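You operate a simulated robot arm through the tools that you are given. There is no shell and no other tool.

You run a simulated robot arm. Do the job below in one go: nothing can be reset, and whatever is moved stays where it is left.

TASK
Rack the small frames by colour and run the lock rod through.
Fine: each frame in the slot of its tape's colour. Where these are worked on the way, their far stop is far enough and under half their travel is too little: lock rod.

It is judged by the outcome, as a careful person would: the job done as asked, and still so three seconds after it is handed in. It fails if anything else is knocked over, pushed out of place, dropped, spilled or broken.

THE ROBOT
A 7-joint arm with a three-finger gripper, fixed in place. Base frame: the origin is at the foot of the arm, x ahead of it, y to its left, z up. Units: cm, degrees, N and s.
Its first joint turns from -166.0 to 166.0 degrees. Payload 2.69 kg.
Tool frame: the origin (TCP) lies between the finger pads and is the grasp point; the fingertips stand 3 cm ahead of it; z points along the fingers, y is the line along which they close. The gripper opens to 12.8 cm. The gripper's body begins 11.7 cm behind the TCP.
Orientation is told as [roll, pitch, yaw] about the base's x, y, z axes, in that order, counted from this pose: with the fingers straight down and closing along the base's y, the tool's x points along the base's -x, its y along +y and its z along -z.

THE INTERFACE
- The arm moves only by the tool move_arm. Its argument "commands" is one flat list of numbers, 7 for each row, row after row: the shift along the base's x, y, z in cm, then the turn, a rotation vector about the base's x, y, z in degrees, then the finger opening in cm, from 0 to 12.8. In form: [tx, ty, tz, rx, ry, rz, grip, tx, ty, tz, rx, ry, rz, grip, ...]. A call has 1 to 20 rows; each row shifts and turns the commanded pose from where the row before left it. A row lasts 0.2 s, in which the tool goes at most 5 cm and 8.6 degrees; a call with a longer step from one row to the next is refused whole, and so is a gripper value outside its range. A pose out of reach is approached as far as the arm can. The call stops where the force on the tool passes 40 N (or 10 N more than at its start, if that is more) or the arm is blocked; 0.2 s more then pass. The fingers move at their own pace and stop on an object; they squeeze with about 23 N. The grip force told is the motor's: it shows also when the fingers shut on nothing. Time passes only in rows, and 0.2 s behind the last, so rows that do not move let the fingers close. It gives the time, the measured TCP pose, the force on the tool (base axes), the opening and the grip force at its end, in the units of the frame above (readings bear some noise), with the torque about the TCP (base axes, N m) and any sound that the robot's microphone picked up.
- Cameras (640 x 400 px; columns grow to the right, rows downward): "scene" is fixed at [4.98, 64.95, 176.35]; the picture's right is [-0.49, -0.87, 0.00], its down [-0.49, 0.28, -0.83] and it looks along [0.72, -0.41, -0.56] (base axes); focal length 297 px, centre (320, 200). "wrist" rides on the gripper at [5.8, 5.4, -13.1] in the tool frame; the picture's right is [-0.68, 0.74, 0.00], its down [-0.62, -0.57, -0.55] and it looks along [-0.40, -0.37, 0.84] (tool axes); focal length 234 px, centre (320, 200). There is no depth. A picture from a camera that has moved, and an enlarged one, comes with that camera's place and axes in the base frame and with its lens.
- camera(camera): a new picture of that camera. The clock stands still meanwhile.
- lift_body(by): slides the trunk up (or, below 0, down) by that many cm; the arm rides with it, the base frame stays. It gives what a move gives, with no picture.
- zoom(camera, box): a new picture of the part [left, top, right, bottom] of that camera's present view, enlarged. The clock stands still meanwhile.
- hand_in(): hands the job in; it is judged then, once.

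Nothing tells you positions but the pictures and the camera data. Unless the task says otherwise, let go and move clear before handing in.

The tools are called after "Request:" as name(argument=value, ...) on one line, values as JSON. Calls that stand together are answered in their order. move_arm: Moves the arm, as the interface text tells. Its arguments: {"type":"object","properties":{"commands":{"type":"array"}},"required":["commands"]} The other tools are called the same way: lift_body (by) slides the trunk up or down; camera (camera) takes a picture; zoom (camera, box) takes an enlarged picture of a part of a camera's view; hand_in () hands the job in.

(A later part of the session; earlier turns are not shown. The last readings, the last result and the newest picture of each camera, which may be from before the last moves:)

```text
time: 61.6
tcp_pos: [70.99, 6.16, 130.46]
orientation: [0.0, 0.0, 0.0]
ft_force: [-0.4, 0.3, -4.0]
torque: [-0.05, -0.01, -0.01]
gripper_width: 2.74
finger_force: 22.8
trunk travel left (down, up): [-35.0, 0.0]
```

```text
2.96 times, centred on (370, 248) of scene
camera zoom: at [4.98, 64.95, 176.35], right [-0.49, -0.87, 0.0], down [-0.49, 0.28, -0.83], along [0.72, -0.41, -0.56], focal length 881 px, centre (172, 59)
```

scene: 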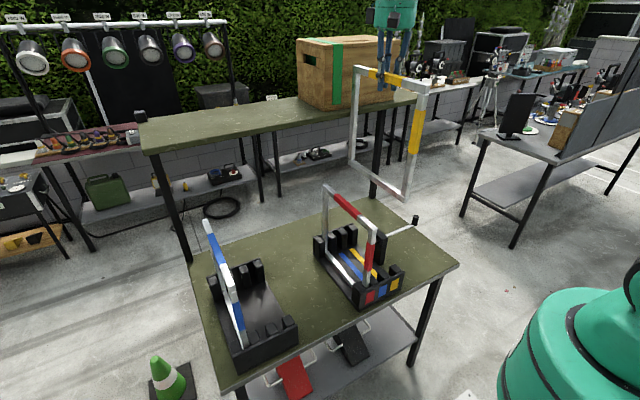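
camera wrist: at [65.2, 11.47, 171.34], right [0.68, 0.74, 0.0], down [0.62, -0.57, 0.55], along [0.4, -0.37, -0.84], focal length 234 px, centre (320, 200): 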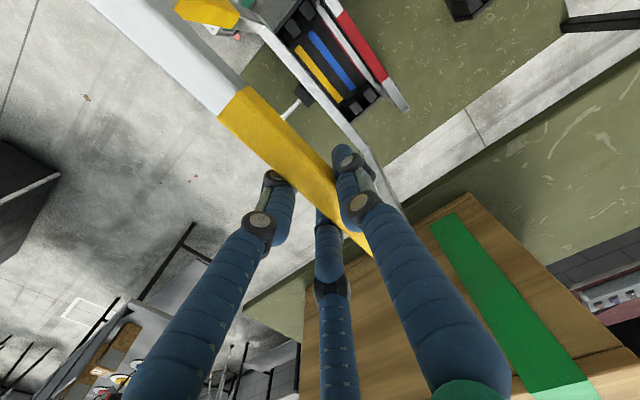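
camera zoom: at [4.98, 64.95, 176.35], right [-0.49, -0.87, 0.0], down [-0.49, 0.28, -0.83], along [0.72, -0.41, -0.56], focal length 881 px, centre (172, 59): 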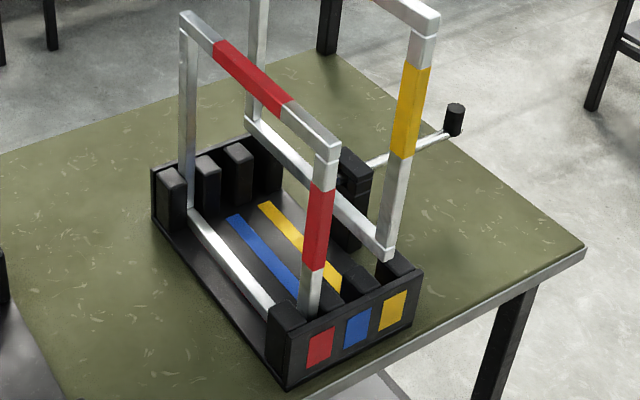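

The bottom bar is at y ≈ 6.4 against a slot centre of ≈ 6.05. I'll nudge -0.25 and lower slowly into the slot.

Request:
move_arm(commands=[0, -0.25, -0.8, 0, 0, 0, 1.5, 0.05, 0, -0.8, 0, 0, 0, 1.5, 0.05, 0, -0.8, 0, 0, 0, 1.5, 0, 0, -0.8, 0, 0, 0, 1.5, 0, 0, -0.8, 0, 0, 0, 1.5, 0, 0, 0, 0, 0, 0, 1.5])

Request:
zoom(camera="scene", box=[305, 180, 435, 315])

Request:
zoom(camera="wrist", box=[210, 0, 400, 170])

```text
time: 63.0
tcp_pos: [71.32, 5.66, 126.6]
orientation: [0.0, 0.0, 0.0]
ft_force: [-0.7, -0.5, -4.4]
torque: [-0.02, 0.01, 0.02]
gripper_width: 2.75
finger_force: 23.1
trunk travel left (down, up): [-35.0, 0.0]
```

```text
2.96 times, centred on (370, 248) of scene
camera zoom: at [4.98, 64.95, 176.35], right [-0.49, -0.87, 0.0], down [-0.49, 0.28, -0.83], along [0.72, -0.41, -0.56], focal length 881 px, centre (172, 59)
```

zoom: 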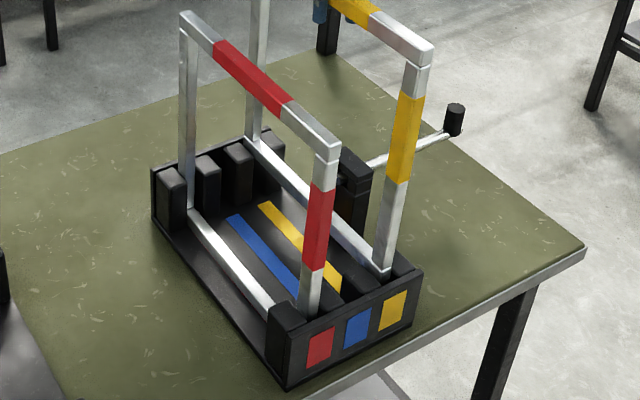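

```text
2.35 times, centred on (305, 85) of wrist
camera zoom: at [65.48, 11.15, 139.67], right [0.68, 0.74, 0.0], down [0.62, -0.57, 0.55], along [0.4, -0.37, -0.84], focal length 551 px, centre (355, 471)
```

zoom: 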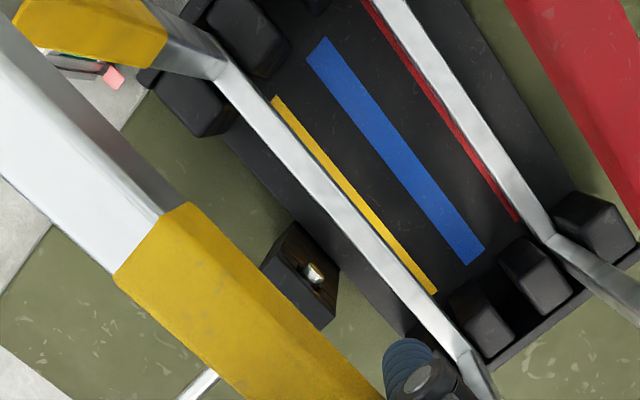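

Request:
move_arm(commands=[0, 0, -0.8, 0, 0, 0, 1.5, 0, 0, -0.8, 0, 0, 0, 1.5, 0, 0, -0.8, 0, 0, 0, 1.5, 0, 0, 0, 0, 0, 0, 1.5])

Request:
zoom(camera="scene", box=[305, 180, 435, 315])

Request:
zoom(camera="wrist", box=[210, 0, 400, 170])

```text
time: 64.0
tcp_pos: [71.24, 5.84, 124.22]
orientation: [-0.1, 0.1, 0.0]
ft_force: [0.1, -0.6, -3.6]
torque: [-0.05, 0.0, -0.01]
gripper_width: 2.73
finger_force: 23.6
trunk travel left (down, up): [-35.0, 0.0]
```

```text
2.96 times, centred on (370, 248) of scene
camera zoom: at [4.98, 64.95, 176.35], right [-0.49, -0.87, 0.0], down [-0.49, 0.28, -0.83], along [0.72, -0.41, -0.56], focal length 881 px, centre (172, 59)
```

zoom: 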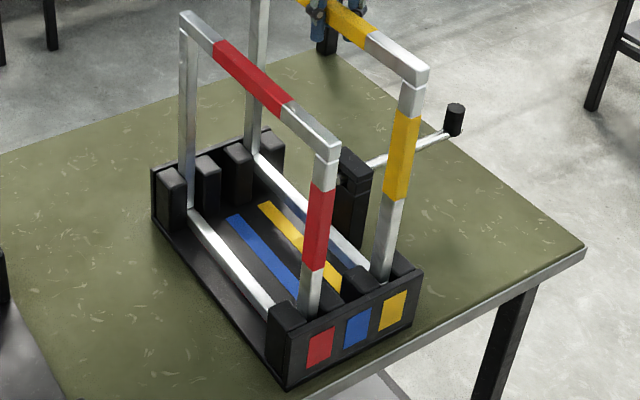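

```text
2.35 times, centred on (305, 85) of wrist
camera zoom: at [65.44, 11.22, 137.21], right [0.68, 0.74, 0.0], down [0.62, -0.57, 0.55], along [0.4, -0.37, -0.84], focal length 551 px, centre (355, 471)
```

zoom: 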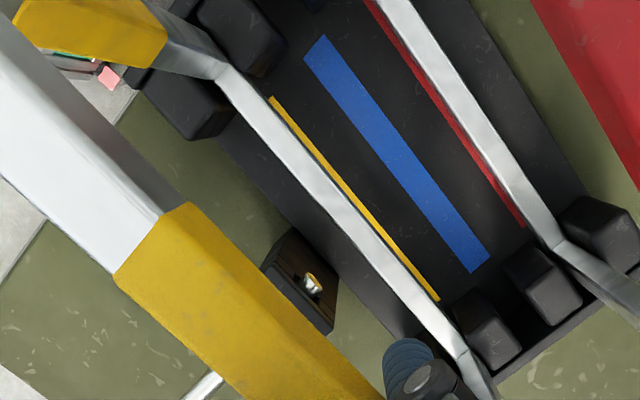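

The yellow frame is inside its slot with no side contact. I'll continue to the floor.

Request:
move_arm(commands=[0, 0, -0.8, 0, 0, 0, 1.5, 0, 0, -0.8, 0, 0, 0, 1.5, 0, 0, -0.8, 0, 0, 0, 1.5, 0, 0, -0.8, 0, 0, 0, 1.5, 0, 0, -0.7, 0, 0, 0, 1.5, 0, 0, -0.5, 0, 0, 0, 1.5, 0, 0, -0.5, 0, 0, 0, 1.5, 0, 0, -0.4, 0, 0, 0, 1.5, 0, 0, -0.3, 0, 0, 0, 1.5, 0, 0, 0, 0, 0, 0, 1.5])

Request:
zoom(camera="scene", box=[305, 180, 435, 315])

```text
time: 66.2
tcp_pos: [71.28, 5.89, 118.65]
orientation: [0.0, -0.1, 0.0]
ft_force: [0.9, -0.7, 7.9]
torque: [0.01, 0.61, -0.03]
gripper_width: 2.69
finger_force: 22.7
trunk travel left (down, up): [-35.0, 0.0]
```

```text
2.96 times, centred on (370, 248) of scene
camera zoom: at [4.98, 64.95, 176.35], right [-0.49, -0.87, 0.0], down [-0.49, 0.28, -0.83], along [0.72, -0.41, -0.56], focal length 881 px, centre (172, 59)
```

zoom: 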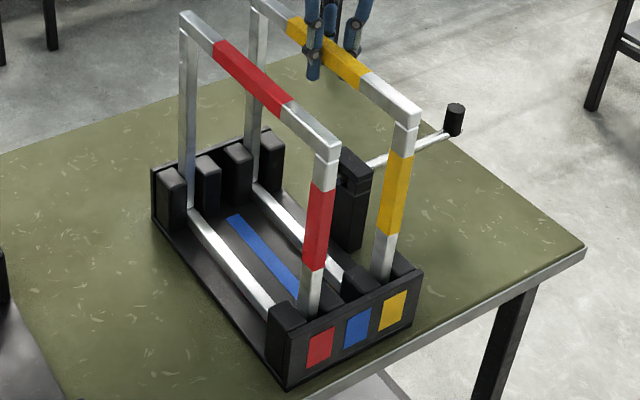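

Yellow is seated on the floor. I'll release, rise and go over to the blue frame at y ≈ 59.4.

Request:
move_arm(commands=[0, 0, 0, 0, 0, 0, 3.2, 0, 0, 0, 0, 0, 0, 4.0, 0, 0, 0, 0, 0, 0, 4.2, 0, 0, 1.0, 0, 0, 0, 4.2, 0, 0, 2, 0, 0, 0, 4.2, 0, 0, 3, 0, 0, 0, 4.2, 0, 0, 4, 0, 0, 0, 4.2, 0, 0, 4, 0, 0, 0, 4.2, 0, 0, 0, 0, 0, 0, 4.2])

Request:
camera(camera="scene")

```text
time: 68.2
tcp_pos: [71.46, 5.9, 132.52]
orientation: [-0.1, 0.1, 0.0]
ft_force: [-0.4, 0.6, -0.1]
torque: [-0.05, -0.02, -0.02]
gripper_width: 4.21
finger_force: 0.1
trunk travel left (down, up): [-35.0, 0.0]
```

```text
taken
```

scene: 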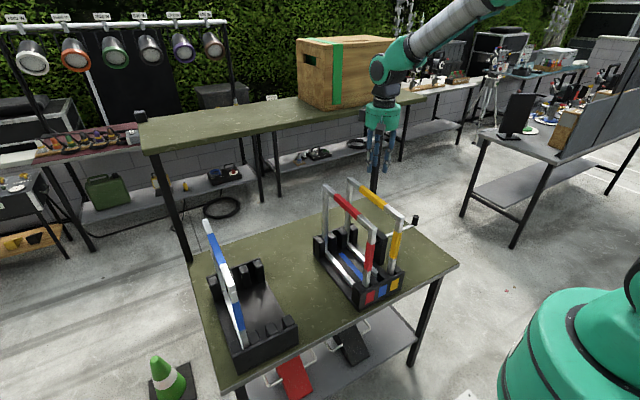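

Request:
move_arm(commands=[-0.1, 3, 1, 0, 0, 0, 4.2, 0, 4.2, 0, 0, 0, 0, 4.2, 0, 4.2, 0, 0, 0, 0, 4.2, 0, 4.2, 0, 0, 0, 0, 4.2, 0, 4.2, 0, 0, 0, 0, 4.2, 0, 4.2, 0, 0, 0, 0, 4.2, 0, 4.2, 0, 0, 0, 0, 4.2, 0, 4.2, 0, 0, 0, 0, 4.2, 0, 4.2, 0, 0, 0, 0, 4.2, 0, 4.2, 0, 0, 0, 0, 4.2, 0, 4.2, 0, 0, 0, 0, 4.2, 0, 4.2, 0, 0, 0, 0, 4.2, 0, 4.3, 0, 0, 0, 0, 4.2, 0, 0, -1, 0, 0, 0, 4.2, 0, 0, 0, 0, 0, 0, 4.2])

Request:
camera(camera="wrist")

Request:
zoom(camera="wrist", box=[220, 30, 420, 180])

```text
time: 71.4
tcp_pos: [71.17, 59.35, 132.49]
orientation: [0.0, -0.1, 0.1]
ft_force: [-0.1, -0.1, 0.2]
torque: [0.08, -0.01, 0.0]
gripper_width: 4.22
finger_force: 0.1
trunk travel left (down, up): [-35.0, 0.0]
```

```text
taken
camera wrist: at [65.3, 64.78, 145.67], right [0.68, 0.74, 0.0], down [0.62, -0.57, 0.55], along [0.4, -0.37, -0.84], focal length 234 px, centre (320, 200)
```

wrist: 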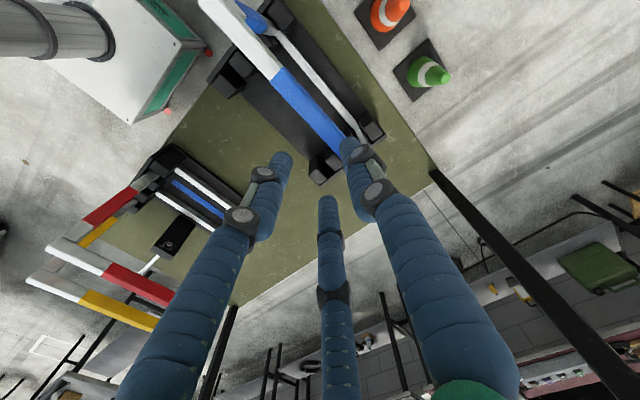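

```text
2.67 times, centred on (320, 105) of wrist
camera zoom: at [65.3, 64.78, 145.67], right [0.68, 0.74, 0.0], down [0.62, -0.57, 0.55], along [0.4, -0.37, -0.84], focal length 624 px, centre (320, 453)
```

zoom: 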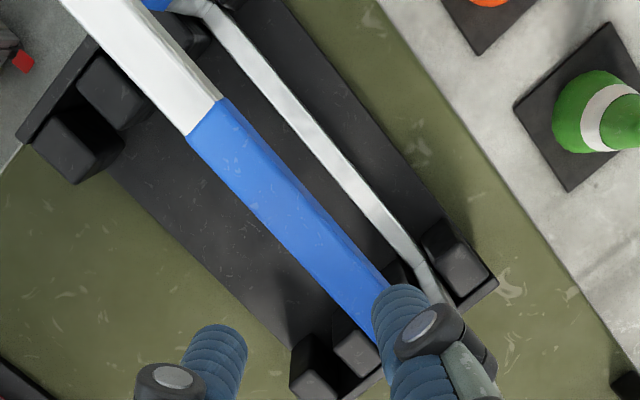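

Blue is centred at y ≈ 59.45. I'll descend astride it.

Request:
move_arm(commands=[0, 0.04, -3, 0, 0, 0, 4.2, 0, 0.04, -3, 0, 0, 0, 4.2, 0, 0, -2.0, 0, 0, 0, 4.2, 0, 0, -1, 0, 0, 0, 4.2, 0, 0, -1, 0, 0, 0, 4.2, 0, 0, -1, 0, 0, 0, 4.2, 0, 0, -1, 0, 0, 0, 4.2, 0, 0, -1, 0, 0, 0, 4.2, 0, 0, -0.9, 0, 0, 0, 4.2, 0, 0, 0, 0, 0, 0, 4.2])

Request:
zoom(camera="wrist", box=[240, 100, 440, 240])

Request:
zoom(camera="scene", box=[175, 200, 285, 300])

```text
time: 73.6
tcp_pos: [71.14, 59.37, 118.75]
orientation: [0.0, 0.0, 0.0]
ft_force: [-0.6, 0.0, -0.2]
torque: [-0.01, 0.0, -0.02]
gripper_width: 4.17
finger_force: 0.1
trunk travel left (down, up): [-35.0, 0.0]
```

```text
2.86 times, centred on (340, 170) of wrist
camera zoom: at [65.27, 64.8, 131.84], right [0.68, 0.74, 0.0], down [0.62, -0.57, 0.55], along [0.4, -0.37, -0.84], focal length 669 px, centre (263, 286)
```

zoom: 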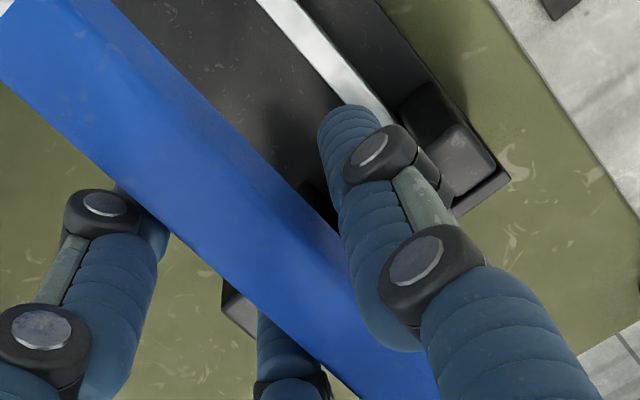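

```text
4.00 times, centred on (230, 250) of scene
camera zoom: at [4.98, 64.95, 176.35], right [-0.49, -0.87, 0.0], down [-0.49, 0.28, -0.83], along [0.72, -0.41, -0.56], focal length 1190 px, centre (680, 0)
```

zoom: 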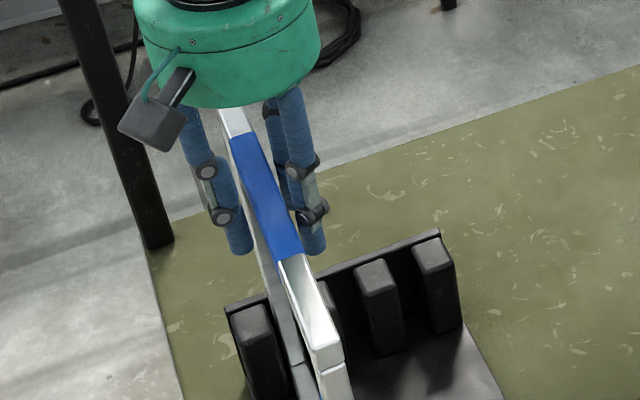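

The fingers straddle the blue bar without contact. I'll close on it and then lift.

Request:
move_arm(commands=[0, 0, 0, 0, 0, 0, 3.4, 0, 0, 0, 0, 0, 0, 2.9, 0, 0, 0, 0, 0, 0, 2.5, 0, 0, 0, 0, 0, 0, 2.0, 0, 0, 0, 0, 0, 0, 1.5])

```text
time: 74.8
tcp_pos: [71.2, 59.45, 118.77]
orientation: [0.1, 0.0, 0.1]
ft_force: [-0.1, 1.0, -0.1]
torque: [0.11, -0.02, 0.0]
gripper_width: 2.74
finger_force: 23.0
trunk travel left (down, up): [-35.0, 0.0]
```

Request:
move_arm(commands=[0, 0, 0.5, 0, 0, 0, 1.5, 0, 0, 1, 0, 0, 0, 1.5, 0, 0, 1.5, 0, 0, 0, 1.5, 0, 0, 2, 0, 0, 0, 1.5, 0, 0, 2.5, 0, 0, 0, 1.5, 0, 0, 3, 0, 0, 0, 1.5, 0, 0, 3, 0, 0, 0, 1.5, 0, 0, 3, 0, 0, 0, 1.5, 0, 0, 3, 0, 0, 0, 1.5, 0, 0, 3, 0, 0, 0, 1.5, 0, 0, 3, 0, 0, 0, 1.5, 0, 0, 3, 0, 0, 0, 1.5, 0, 0, 3, 0, 0, 0, 1.5, 0, -1, 3, 0, 0, 0, 1.5, 0, -1, 3, 0, 0, 0, 1.5, 0, -1.5, 2, 0, 0, 0, 1.5, 0, 0, 0, 0, 0, 0, 1.5])

Request:
camera(camera="scene")

```text
time: 78.4
tcp_pos: [71.52, 55.98, 157.97]
orientation: [-0.1, 0.1, 0.0]
ft_force: [-0.2, 0.2, -4.8]
torque: [-0.01, 0.01, -0.01]
gripper_width: 2.73
finger_force: 22.9
trunk travel left (down, up): [-35.0, 0.0]
```

```text
taken
```

scene: 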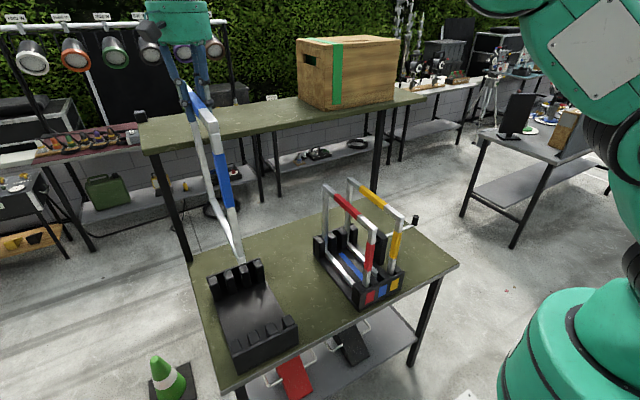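

Blue is lifted clear, and its slot centre is at y ≈ 11.5 (midway between the red and yellow frames). I'll carry it over at this height.

Request:
move_arm(commands=[0, -2.5, 0.2, 0, 0, 0, 1.5, 0, -3.5, 0, 0, 0, 0, 1.5, 0, -3.5, 0, 0, 0, 0, 1.5, 0, -3.5, 0, 0, 0, 0, 1.5, 0, -3.5, 0, 0, 0, 0, 1.5, -0.1, -3.5, 0, 0, 0, 0, 1.5, -0.1, -3.5, 0, 0, 0, 0, 1.5, 0, -3.5, 0, 0, 0, 0, 1.5, 0, -3.5, 0, 0, 0, 0, 1.5, 0, -3.5, 0, 0, 0, 0, 1.5, 0, -3.5, 0, 0, 0, 0, 1.5, 0, -3.5, 0, 0, 0, 0, 1.5, 0, -3.5, 0, 0, 0, 0, 1.5, 0, 0, 0, 0, 0, 0, 1.5])

Request:
camera(camera="scene")

Request:
camera(camera="wrist")

```text
time: 81.4
tcp_pos: [70.94, 11.37, 158.64]
orientation: [0.0, 0.2, 0.0]
ft_force: [-0.3, 0.0, -4.4]
torque: [0.02, -0.02, 0.0]
gripper_width: 2.74
finger_force: 23.0
trunk travel left (down, up): [-35.0, 0.0]
```

```text
taken
```

scene: 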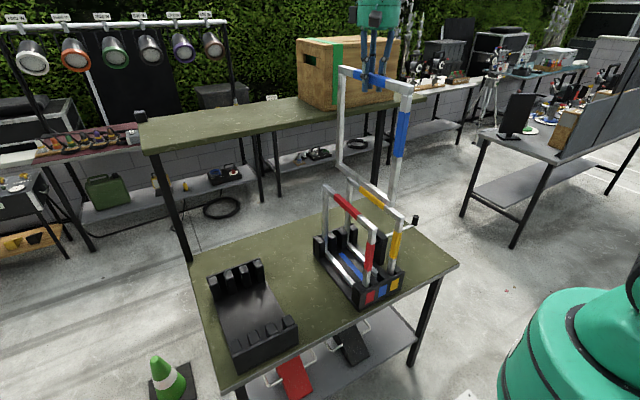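

```text
taken
camera wrist: at [65.1, 16.83, 171.7], right [0.68, 0.74, 0.0], down [0.62, -0.57, 0.55], along [0.4, -0.37, -0.84], focal length 234 px, centre (320, 200)
```

wrist: 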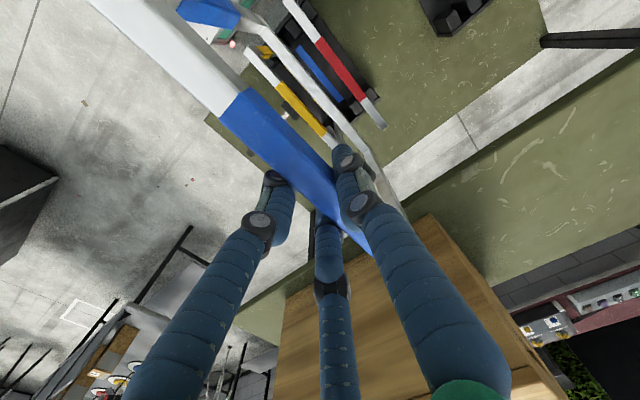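

Request:
move_arm(commands=[0.1, 0.1, -2, 0, 0, 0, 1.5, 0, 0, -3, 0, 0, 0, 1.5, 0, 0, -3, 0, 0, 0, 1.5, 0, 0, -3, 0, 0, 0, 1.5, 0, 0, -3, 0, 0, 0, 1.5, 0, 0, -3, 0, 0, 0, 1.5, 0, 0, -3, 0, 0, 0, 1.5, 0, 0, -3, 0, 0, 0, 1.5, 0, 0, -3, 0, 0, 0, 1.5, 0, 0, -1.5, 0, 0, 0, 1.5, 0, 0, 0, 0, 0, 0, 1.5])

Request:
zoom(camera="wrist", box=[210, 0, 400, 170])

Request:
zoom(camera="scene", box=[305, 180, 435, 315])

```text
time: 83.8
tcp_pos: [71.07, 11.62, 131.07]
orientation: [0.0, 0.1, 0.0]
ft_force: [-0.3, 0.2, -4.4]
torque: [0.0, 0.02, 0.01]
gripper_width: 2.73
finger_force: 23.4
trunk travel left (down, up): [-35.0, 0.0]
```

```text
2.35 times, centred on (305, 85) of wrist
camera zoom: at [65.23, 16.99, 144.09], right [0.68, 0.74, 0.0], down [0.62, -0.57, 0.55], along [0.4, -0.37, -0.84], focal length 551 px, centre (355, 471)
```

zoom: 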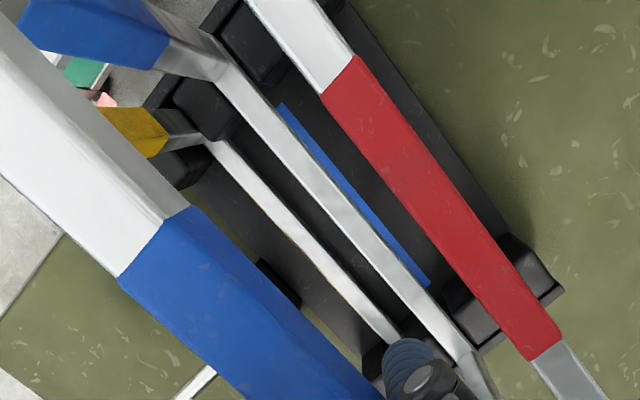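

```text
2.96 times, centred on (370, 248) of scene
camera zoom: at [4.98, 64.95, 176.35], right [-0.49, -0.87, 0.0], down [-0.49, 0.28, -0.83], along [0.72, -0.41, -0.56], focal length 881 px, centre (172, 59)
```

zoom: 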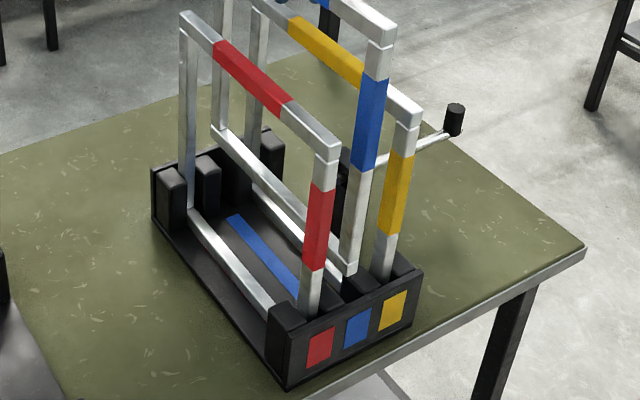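

Alignment matches the yellow case at the same stage. I'll nudge -0.15 and lower slowly.

Request:
move_arm(commands=[0.05, -0.15, -0.8, 0, 0, 0, 1.5, 0, 0, -0.8, 0, 0, 0, 1.5, 0, 0, -0.8, 0, 0, 0, 1.5, 0, 0, -0.8, 0, 0, 0, 1.5, 0, 0, -0.8, 0, 0, 0, 1.5, 0, 0, 0, 0, 0, 0, 1.5])

Request:
zoom(camera="wrist", box=[210, 0, 400, 170])

Request:
zoom(camera="scene", box=[305, 180, 435, 315])

```text
time: 85.2
tcp_pos: [71.16, 11.32, 126.82]
orientation: [0.0, 0.1, 0.1]
ft_force: [0.4, 0.4, -4.6]
torque: [-0.01, 0.05, 0.01]
gripper_width: 2.73
finger_force: 23.0
trunk travel left (down, up): [-35.0, 0.0]
```

```text
2.35 times, centred on (305, 85) of wrist
camera zoom: at [65.24, 16.79, 139.96], right [0.68, 0.74, 0.0], down [0.62, -0.57, 0.55], along [0.4, -0.37, -0.84], focal length 551 px, centre (355, 471)
```

zoom: 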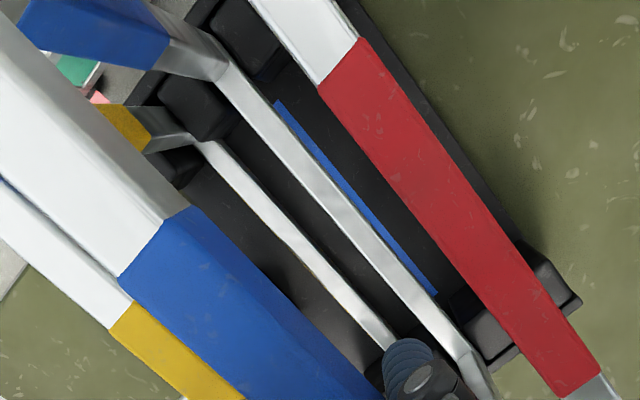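

```text
2.96 times, centred on (370, 248) of scene
camera zoom: at [4.98, 64.95, 176.35], right [-0.49, -0.87, 0.0], down [-0.49, 0.28, -0.83], along [0.72, -0.41, -0.56], focal length 881 px, centre (172, 59)
```

zoom: 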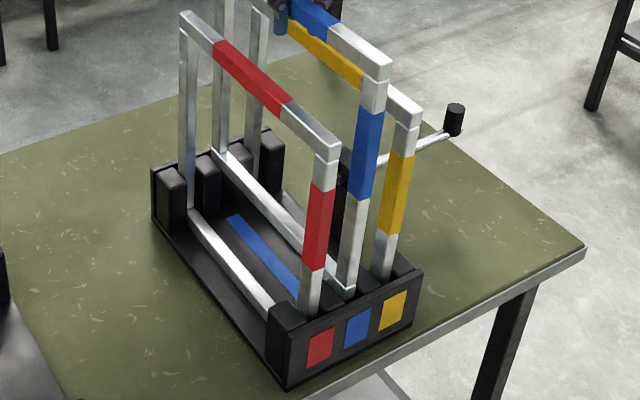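

Request:
move_arm(commands=[0, 0, -0.8, 0, 0, 0, 1.5, 0, 0, -0.8, 0, 0, 0, 1.5, 0, 0, -0.8, 0, 0, 0, 1.5, 0, 0, -0.8, 0, 0, 0, 1.5, 0, 0, -0.8, 0, 0, 0, 1.5, 0, 0, 0, 0, 0, 0, 1.5])

Request:
zoom(camera="scene", box=[305, 180, 435, 315])

Request:
camera(camera="wrist")

```text
time: 86.6
tcp_pos: [71.17, 11.52, 122.75]
orientation: [-0.1, 0.2, -0.1]
ft_force: [-0.3, -0.8, -4.0]
torque: [-0.08, -0.03, 0.03]
gripper_width: 2.73
finger_force: 23.6
trunk travel left (down, up): [-35.0, 0.0]
```

```text
2.96 times, centred on (370, 248) of scene
camera zoom: at [4.98, 64.95, 176.35], right [-0.49, -0.87, 0.0], down [-0.49, 0.28, -0.83], along [0.72, -0.41, -0.56], focal length 881 px, centre (172, 59)
```

zoom: 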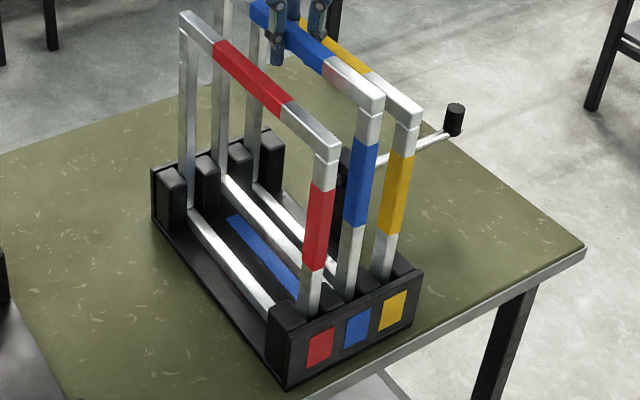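

```text
taken
camera wrist: at [65.27, 16.9, 135.87], right [0.68, 0.74, 0.0], down [0.62, -0.57, 0.55], along [0.4, -0.37, -0.84], focal length 234 px, centre (320, 200)
```

wrist: 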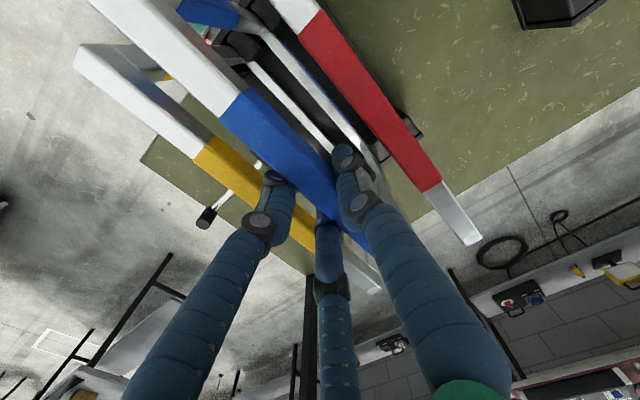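

Request:
move_arm(commands=[0, 0, -0.7, 0, 0, 0, 1.5, 0, 0, -0.7, 0, 0, 0, 1.5, 0, 0, -0.7, 0, 0, 0, 1.5, 0, 0, -0.6, 0, 0, 0, 1.5, 0, 0, -0.5, 0, 0, 0, 1.5, 0, 0, -0.4, 0, 0, 0, 1.5, 0, 0, -0.3, 0, 0, 0, 1.5, 0, 0, -0.2, 0, 0, 0, 1.5, 0, 0, 0, 0, 0, 0, 1.5])

Request:
zoom(camera="scene", box=[305, 180, 435, 315])

Request:
zoom(camera="wrist", box=[230, 80, 420, 260])

```text
time: 88.6
tcp_pos: [71.17, 11.32, 118.7]
orientation: [0.0, 0.0, 0.0]
ft_force: [-0.4, -0.4, -2.1]
torque: [-0.03, 0.15, 0.01]
gripper_width: 2.73
finger_force: 22.9
trunk travel left (down, up): [-35.0, 0.0]
```

```text
2.96 times, centred on (370, 248) of scene
camera zoom: at [4.98, 64.95, 176.35], right [-0.49, -0.87, 0.0], down [-0.49, 0.28, -0.83], along [0.72, -0.41, -0.56], focal length 881 px, centre (172, 59)
```

zoom: 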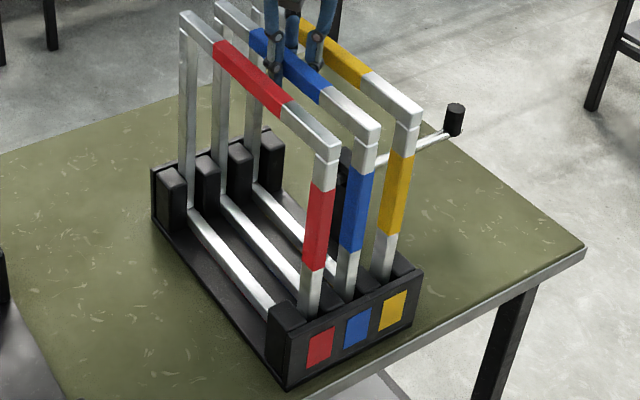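

```text
2.22 times, centred on (325, 170) of wrist
camera zoom: at [65.32, 16.77, 131.86], right [0.68, 0.74, 0.0], down [0.62, -0.57, 0.55], along [0.4, -0.37, -0.84], focal length 520 px, centre (309, 267)
```

zoom: 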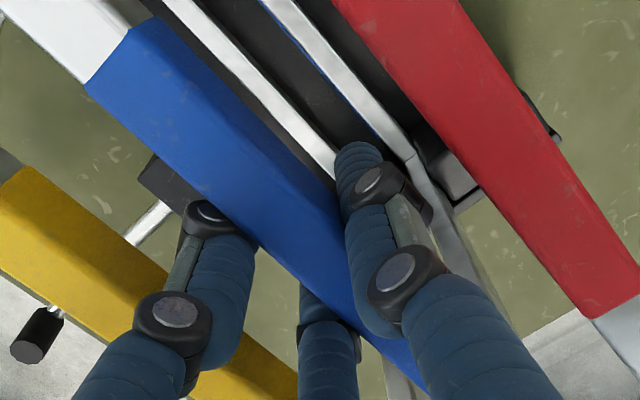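

Blue is just touching the floor. I'll lower a hair more, release to a modest opening and rise.

Request:
move_arm(commands=[0, 0, -0.15, 0, 0, 0, 1.5, 0, 0, -0.1, 0, 0, 0, 1.5, 0, 0, 0, 0, 0, 0, 1.5])

Request:
move_arm(commands=[0, 0, 0, 0, 0, 0, 3.2, 0, 0, 0, 0, 0, 0, 3.8, 0, 0, 0, 0, 0, 0, 4.0, 0, 0, 1.0, 0, 0, 0, 4.0, 0, 0, 2, 0, 0, 0, 4.0, 0, 0, 3, 0, 0, 0, 4.0, 0, 0, 4, 0, 0, 0, 4.0, 0, 0, 4, 0, 0, 0, 4.0, 0, 0, 4, 0, 0, 0, 4.0, 0, 0, 0, 0, 0, 0, 4.0])

Request:
camera(camera="scene")

Request:
camera(camera="wrist")

```text
time: 89.4
tcp_pos: [71.22, 11.41, 118.59]
orientation: [0.0, -0.2, 0.0]
ft_force: [3.6, -0.7, 21.2]
torque: [-0.04, -0.1, 0.0]
gripper_width: 2.77
finger_force: 22.8
trunk travel left (down, up): [-35.0, 0.0]
```

```text
time: 91.6
tcp_pos: [71.14, 11.11, 136.22]
orientation: [0.0, 0.1, 0.0]
ft_force: [-0.7, 0.2, 0.2]
torque: [0.01, -0.02, 0.03]
gripper_width: 3.97
finger_force: 0.1
trunk travel left (down, up): [-35.0, 0.0]
```

```text
taken
```

scene: 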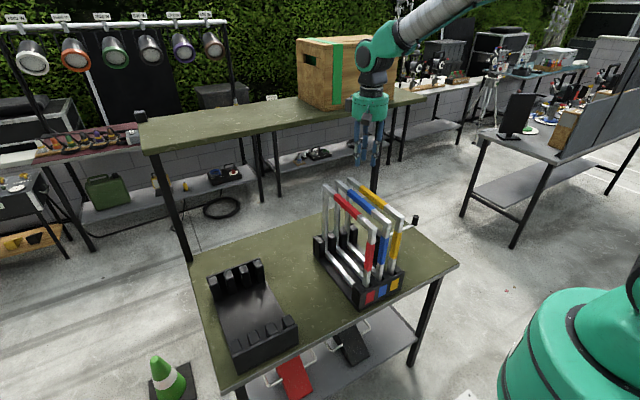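

```text
taken
camera wrist: at [65.31, 16.61, 149.44], right [0.68, 0.74, 0.0], down [0.62, -0.57, 0.55], along [0.4, -0.37, -0.84], focal length 234 px, centre (320, 200)
```

wrist: 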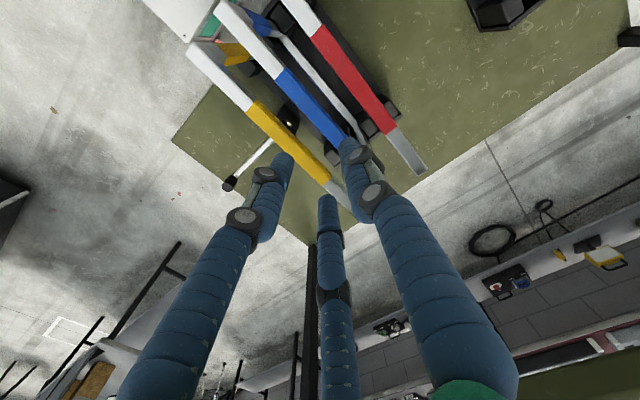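

All three frames are racked by colour, so the lock rod is next. I'll rise away, turn the gripper to yaw 90 and go above the withdrawn knob near (71, -18.4).

Request:
move_arm(commands=[0, -2.5, 0, 0, 0, 8.2, 6, 0, -2.7, 0, 0, 0, 8.2, 6, 0, -2.7, 0, 0, 0, 8.2, 6, 0, -2.7, 0, 0, 0, 8.2, 6, 0, -2.7, 0, 0, 0, 8.2, 6, 0, -2.7, 0, 0, 0, 8.2, 6, 0, -2.7, 0, 0, 0, 8.2, 6, 0, -2.7, 0, 0, 0, 8.2, 6, 0, -2.7, 0, 0, 0, 8.2, 6, 0, -2.7, 0, 0, 0, 8.2, 6, 0, -2.7, 0, 0, 0, 8.0, 6, 0, 0, -4, 0, 0, 0, 6, 0, 0, -4, 0, 0, 0, 6, 0, 0, -4, 0, 0, 0, 6, 0, 0, -4, 0, 0, 0, 6, 0, 0, 0, 0, 0, 0, 6])

Request:
camera(camera="wrist")

Request:
camera(camera="scene")

```text
time: 95.0
tcp_pos: [71.39, -18.17, 120.47]
orientation: [0.0, -0.1, 90.0]
ft_force: [0.1, 0.0, -0.4]
torque: [-0.03, 0.05, -0.02]
gripper_width: 5.99
finger_force: 0.1
trunk travel left (down, up): [-35.0, 0.0]
```

```text
taken
camera wrist: at [65.98, -24.01, 133.61], right [-0.74, 0.68, 0.0], down [0.57, 0.62, 0.55], along [0.37, 0.4, -0.84], focal length 234 px, centre (320, 200)
```

wrist: 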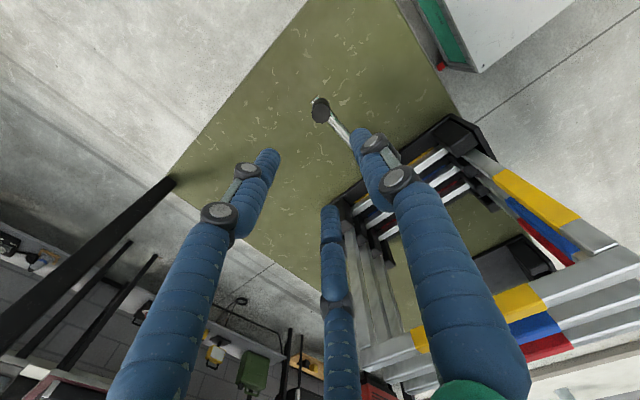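

```text
taken
```

scene: 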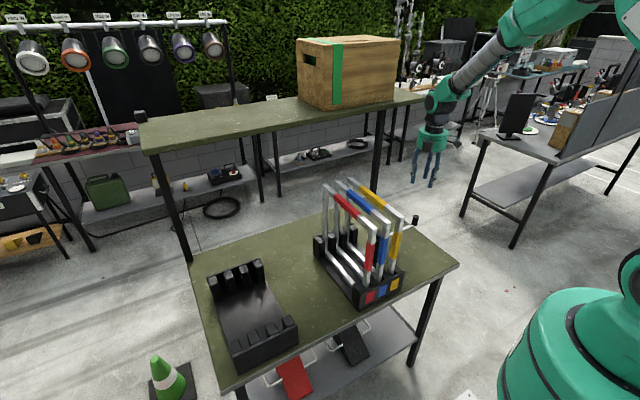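

Request:
move_arm(commands=[-0.2, -0.1, -4, 0, 0, 0, 6, -0.2, -0.1, -4, 0, 0, 0, 6, 0, 0, -4, 0, 0, 0, 6, 0, 0, 0, 0, 0, 0, 6])

Request:
zoom(camera="wrist", box=[240, 90, 440, 230])

Request:
zoom(camera="scene", box=[330, 130, 480, 260])

```text
time: 96.0
tcp_pos: [71.09, -18.35, 108.26]
orientation: [0.0, 0.1, 90.0]
ft_force: [0.5, -0.2, -0.1]
torque: [-0.01, 0.09, 0.04]
gripper_width: 6.02
finger_force: 0.1
trunk travel left (down, up): [-35.0, 0.0]
```

```text
2.86 times, centred on (340, 160) of wrist
camera zoom: at [65.65, -24.15, 121.3], right [-0.74, 0.68, 0.0], down [0.57, 0.62, 0.55], along [0.37, 0.4, -0.84], focal length 669 px, centre (263, 314)
```

zoom: 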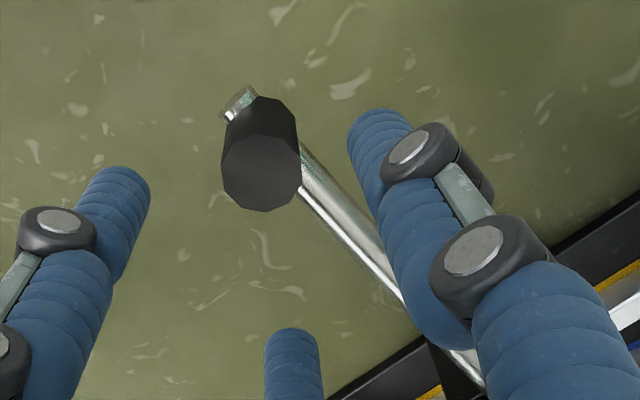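

```text
3.08 times, centred on (405, 195) of scene
camera zoom: at [4.98, 64.95, 176.35], right [-0.49, -0.87, 0.0], down [-0.49, 0.28, -0.83], along [0.72, -0.41, -0.56], focal length 915 px, centre (58, 215)
```

zoom: 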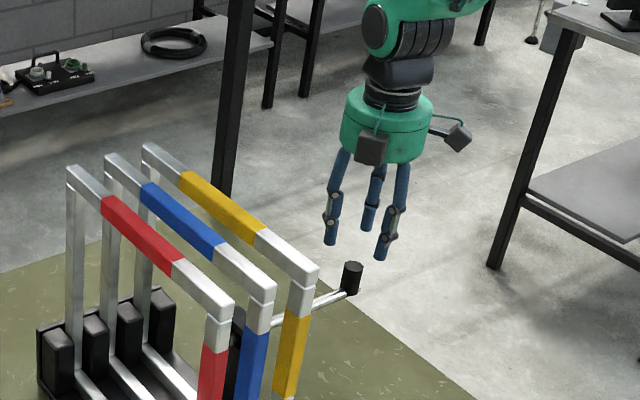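

The knob is centred under the tool. I'll descend to the same grip height as before (z ≈ 101.5) and close.

Request:
move_arm(commands=[0, 0, -2, 0, 0, 0, 6, 0, 0, -2, 0, 0, 0, 6, 0, 0, -1.5, 0, 0, 0, 6, 0, 0, -1.2, 0, 0, 0, 5, 0, 0, 0, 0, 0, 0, 5])

Request:
zoom(camera="wrist", box=[240, 90, 440, 230])

```text
time: 97.2
tcp_pos: [71.0, -18.32, 101.61]
orientation: [0.1, 0.0, 90.0]
ft_force: [1.2, 0.5, 0.2]
torque: [0.04, 0.0, 0.01]
gripper_width: 5.03
finger_force: 0.0
trunk travel left (down, up): [-35.0, 0.0]
```

```text
2.86 times, centred on (340, 160) of wrist
camera zoom: at [65.52, -24.14, 114.81], right [-0.74, 0.68, 0.0], down [0.57, 0.62, 0.55], along [0.37, 0.4, -0.84], focal length 669 px, centre (263, 314)
```

zoom: 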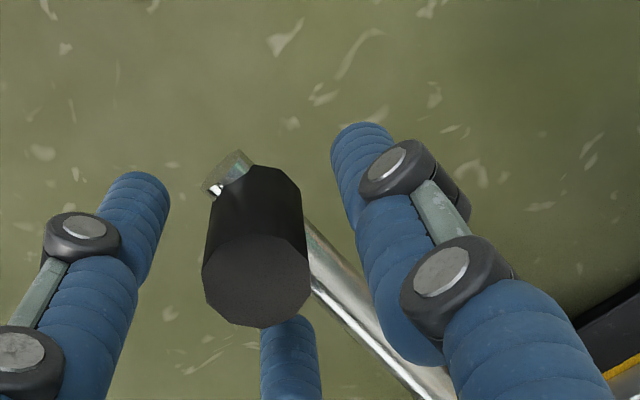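

Request:
move_arm(commands=[0, 0, 0, 0, 0, 0, 3.6, 0, 0, 0, 0, 0, 0, 2.8, 0, 0, 0, 0, 0, 0, 2.4, 0, 0, 0, 0, 0, 0, 2.0, 0, 0, 0, 0, 0, 0, 2.0])

```text
time: 98.4
tcp_pos: [70.91, -18.4, 101.75]
orientation: [0.0, -0.1, 90.0]
ft_force: [2.8, 0.9, -0.5]
torque: [0.03, -0.11, 0.0]
gripper_width: 2.62
finger_force: 5.1
trunk travel left (down, up): [-35.0, 0.0]
```

The knob is held. I'll push the rod back along +y through the frame windows.

Request:
move_arm(commands=[0, 0, 0, 0, 0, 0, 1.5, 0, 0.6, 0, 0, 0, 0, 1.5, 0, 1, 0, 0, 0, 0, 1.5, 0, 1, 0, 0, 0, 0, 1.5, 0, 1, 0, 0, 0, 0, 1.5, 0, 0, 0, 0, 0, 0, 1.5])

Request:
zoom(camera="scene", box=[310, 150, 460, 290])

```text
time: 99.8
tcp_pos: [70.89, -14.69, 101.76]
orientation: [-0.1, -0.1, 89.9]
ft_force: [11.8, -1.2, -9.9]
torque: [0.46, -0.4, 0.07]
gripper_width: 2.51
finger_force: 45.1
trunk travel left (down, up): [-35.0, 0.0]
```

```text
2.86 times, centred on (385, 220) of scene
camera zoom: at [4.98, 64.95, 176.35], right [-0.49, -0.87, 0.0], down [-0.49, 0.28, -0.83], along [0.72, -0.41, -0.56], focal length 850 px, centre (134, 143)
```

zoom: 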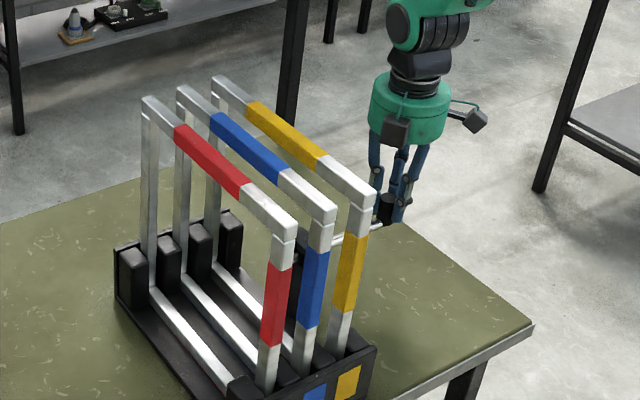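

The rod is moving in. I'll relieve a small side load and continue.

Request:
move_arm(commands=[0.1, 0.8, -0.05, 0, 0, 0, 1.5, 0, 1, 0, 0, 0, 0, 1.5, 0, 1, 0, 0, 0, 0, 1.5, 0, 1, 0, 0, 0, 0, 1.5, 0, 1, 0, 0, 0, 0, 1.5, 0, 1, 0, 0, 0, 0, 1.5, 0, 0, 0, 0, 0, 0, 1.5])

Request:
zoom(camera="scene", box=[310, 150, 460, 290])

Request:
camera(camera="wrist")

```text
time: 101.4
tcp_pos: [70.99, -9.11, 101.64]
orientation: [0.1, 0.0, 90.0]
ft_force: [13.4, -0.8, -26.7]
torque: [0.0, -0.32, 0.0]
gripper_width: 2.54
finger_force: 45.7
trunk travel left (down, up): [-35.0, 0.0]
```

```text
2.86 times, centred on (385, 220) of scene
camera zoom: at [4.98, 64.95, 176.35], right [-0.49, -0.87, 0.0], down [-0.49, 0.28, -0.83], along [0.72, -0.41, -0.56], focal length 850 px, centre (134, 143)
```

zoom: 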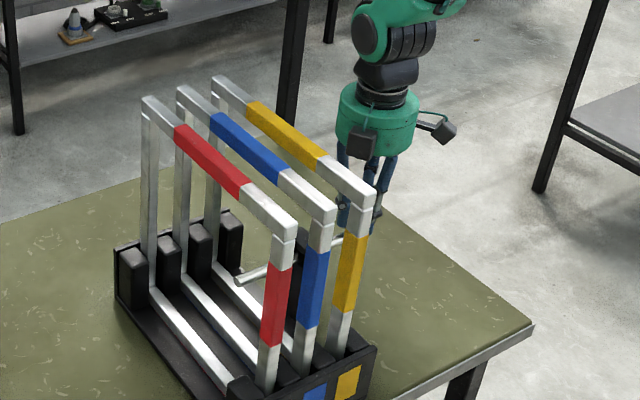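

```text
taken
camera wrist: at [65.6, -14.81, 114.88], right [-0.74, 0.68, 0.0], down [0.57, 0.62, 0.55], along [0.37, 0.4, -0.84], focal length 234 px, centre (320, 200)
```

wrist: 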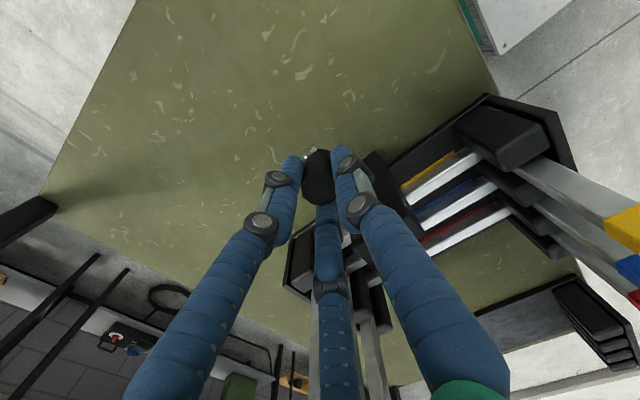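

The rod tip is passing through the windows. I'll relieve the vertical load and continue towards the end stop.

Request:
move_arm(commands=[0.1, 0, -0.2, 0, 0, 0, 1.5, 0, 0, 0, 0, 0, 0, 1.5])

```text
time: 102.0
tcp_pos: [71.02, -9.05, 101.77]
orientation: [0.0, 0.0, 90.0]
ft_force: [-2.0, 0.9, 4.0]
torque: [0.08, 0.84, -0.01]
gripper_width: 2.55
finger_force: 44.8
trunk travel left (down, up): [-35.0, 0.0]
```

Request:
move_arm(commands=[0, 0.8, 0, 0, 0, 0, 1.5, 0, 0.9, 0, 0, 0, 0, 1.5, 0, 0.9, 0, 0, 0, 0, 1.5, 0, 0.9, 0, 0, 0, 0, 1.5, 0, 0, 0, 0, 0, 0, 1.5])

Request:
zoom(camera="scene", box=[310, 150, 460, 290])

Request:
camera(camera="wrist")

```text
time: 103.2
tcp_pos: [71.05, -5.33, 101.8]
orientation: [-0.1, 0.0, 90.0]
ft_force: [-2.0, -0.9, 13.2]
torque: [0.37, -0.26, 0.08]
gripper_width: 2.54
finger_force: 44.7
trunk travel left (down, up): [-35.0, 0.0]
```

```text
2.86 times, centred on (385, 220) of scene
camera zoom: at [4.98, 64.95, 176.35], right [-0.49, -0.87, 0.0], down [-0.49, 0.28, -0.83], along [0.72, -0.41, -0.56], focal length 850 px, centre (134, 143)
```

zoom: 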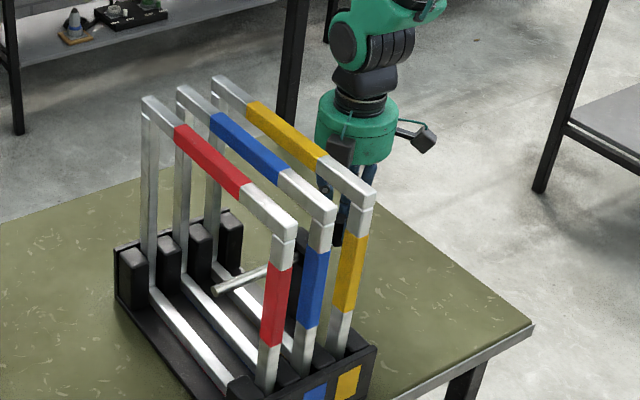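

```text
taken
camera wrist: at [65.54, -11.18, 114.85], right [-0.74, 0.68, 0.0], down [0.56, 0.62, 0.55], along [0.37, 0.4, -0.84], focal length 234 px, centre (320, 200)
```

wrist: 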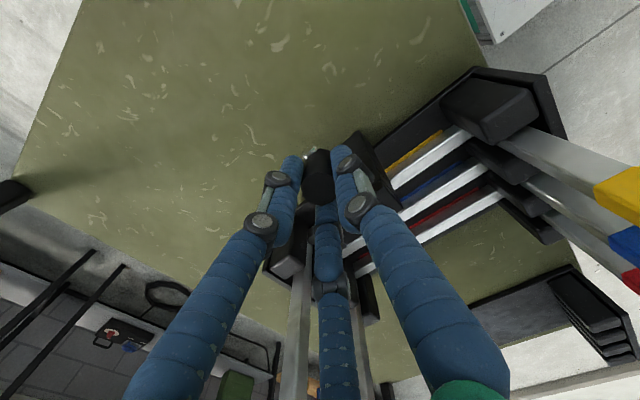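

The rod is past blue and about 3 cm short of its end. I'll continue in small steps, watching for any touch.

Request:
move_arm(commands=[0, 0.5, -0.05, 0, 0, 0, 1.5, 0, 0.5, 0, 0, 0, 0, 1.5, 0, 0.5, 0, 0, 0, 0, 1.5, 0, 0.5, 0, 0, 0, 0, 1.5, 0, 0, 0, 0, 0, 0, 1.5])

Request:
zoom(camera="scene", box=[310, 150, 460, 290])

Request:
camera(camera="wrist")

```text
time: 104.4
tcp_pos: [70.99, -3.4, 101.67]
orientation: [-0.2, 0.0, 90.0]
ft_force: [0.1, -0.9, 29.0]
torque: [0.01, 0.01, 0.04]
gripper_width: 2.54
finger_force: 44.6
trunk travel left (down, up): [-35.0, 0.0]
```

```text
2.86 times, centred on (385, 220) of scene
camera zoom: at [4.98, 64.95, 176.35], right [-0.49, -0.87, 0.0], down [-0.49, 0.28, -0.83], along [0.72, -0.41, -0.56], focal length 850 px, centre (134, 143)
```

zoom: 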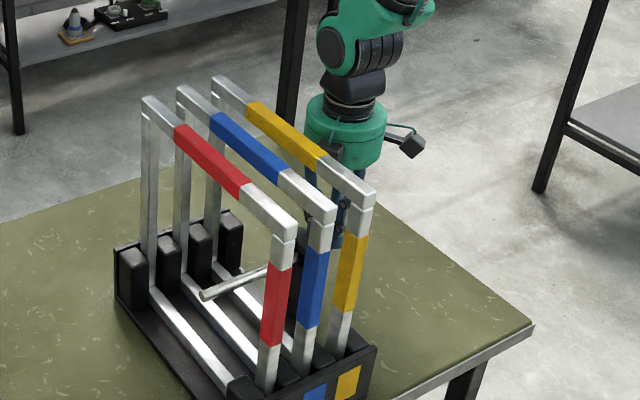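

```text
taken
camera wrist: at [65.52, -9.23, 114.77], right [-0.74, 0.68, 0.0], down [0.56, 0.62, 0.55], along [0.37, 0.4, -0.84], focal length 234 px, centre (320, 200)
```

wrist: 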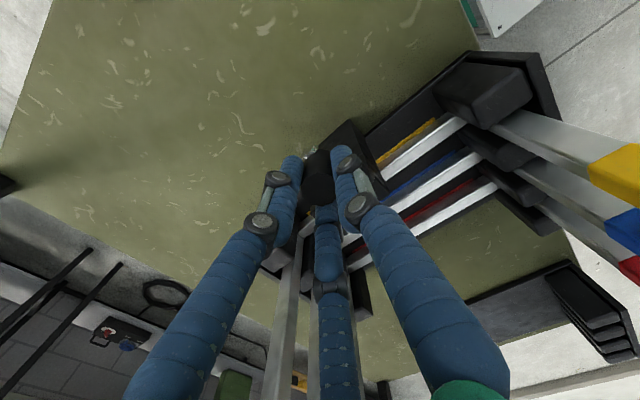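

Request:
move_arm(commands=[0, 0, 0.2, 0, 0, 0, 1.5, 0, 0, 0, 0, 0, 0, 1.5])

```text
time: 105.0
tcp_pos: [70.98, -3.37, 101.66]
orientation: [-0.1, 0.0, 90.0]
ft_force: [8.1, 0.5, 11.0]
torque: [0.01, -0.95, -0.02]
gripper_width: 2.53
finger_force: 44.7
trunk travel left (down, up): [-35.0, 0.0]
```

Request:
move_arm(commands=[0.05, 0.4, 0.1, 0, 0, 0, 1.5, 0, 0.4, 0, 0, 0, 0, 1.5, 0, 0.3, 0, 0, 0, 0, 1.5, 0, 0, 0, 0, 0, 0, 1.5])

Request:
zoom(camera="scene", box=[310, 150, 460, 290])

Request:
zoom(camera="wrist", box=[230, 90, 430, 260])

```text
time: 106.0
tcp_pos: [70.93, -2.34, 101.69]
orientation: [0.1, 0.0, 89.9]
ft_force: [11.1, -0.5, -10.1]
torque: [0.0, -0.62, -0.05]
gripper_width: 2.5
finger_force: 45.4
trunk travel left (down, up): [-35.0, 0.0]
```

```text
2.86 times, centred on (385, 220) of scene
camera zoom: at [4.98, 64.95, 176.35], right [-0.49, -0.87, 0.0], down [-0.49, 0.28, -0.83], along [0.72, -0.41, -0.56], focal length 850 px, centre (134, 143)
```

zoom: 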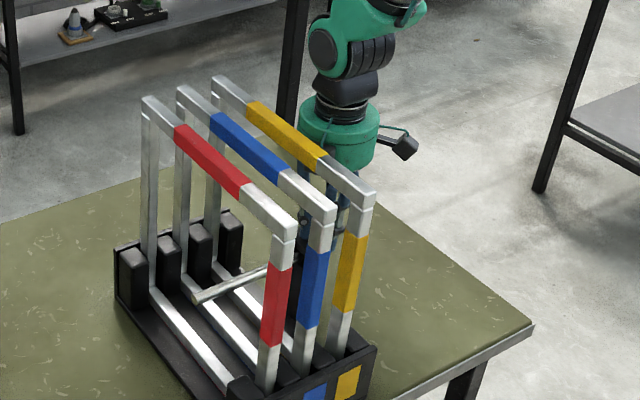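

```text
2.35 times, centred on (330, 175) of wrist
camera zoom: at [65.58, -8.07, 114.79], right [-0.74, 0.68, 0.0], down [0.57, 0.62, 0.55], along [0.37, 0.4, -0.84], focal length 551 px, centre (296, 259)
```

zoom: 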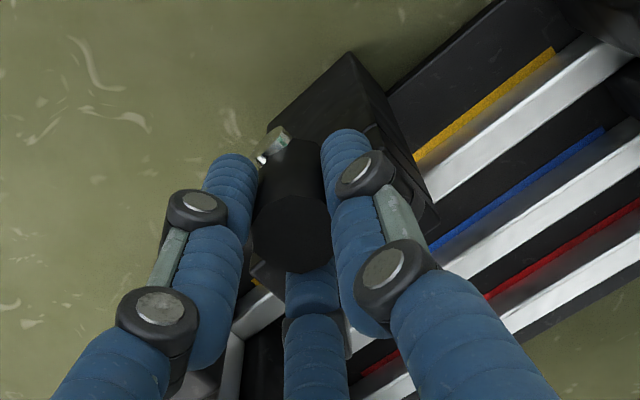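

The rod is back to about its original position. I'll push a little more to seat it against its stop.

Request:
move_arm(commands=[0.08, 0.25, -0.1, 0, 0, 0, 1.5, 0, 0.25, 0, 0, 0, 0, 1.5, 0, 0, 0, 0, 0, 0, 1.5])

```text
time: 106.8
tcp_pos: [71.03, -2.1, 101.69]
orientation: [0.0, 0.1, 90.0]
ft_force: [5.9, -9.0, 0.0]
torque: [-0.49, 0.15, -0.01]
gripper_width: 2.54
finger_force: 44.6
trunk travel left (down, up): [-35.0, 0.0]
```

Request:
move_arm(commands=[0, 0.15, 0, 0, 0, 0, 1.5, 0, 0, 0, 0, 0, 0, 1.5])

```text
time: 107.4
tcp_pos: [71.0, -2.1, 101.57]
orientation: [-0.1, 0.0, 90.0]
ft_force: [5.2, -33.8, -4.6]
torque: [-1.21, -0.27, -0.1]
gripper_width: 2.55
finger_force: 44.8
trunk travel left (down, up): [-35.0, 0.0]
```

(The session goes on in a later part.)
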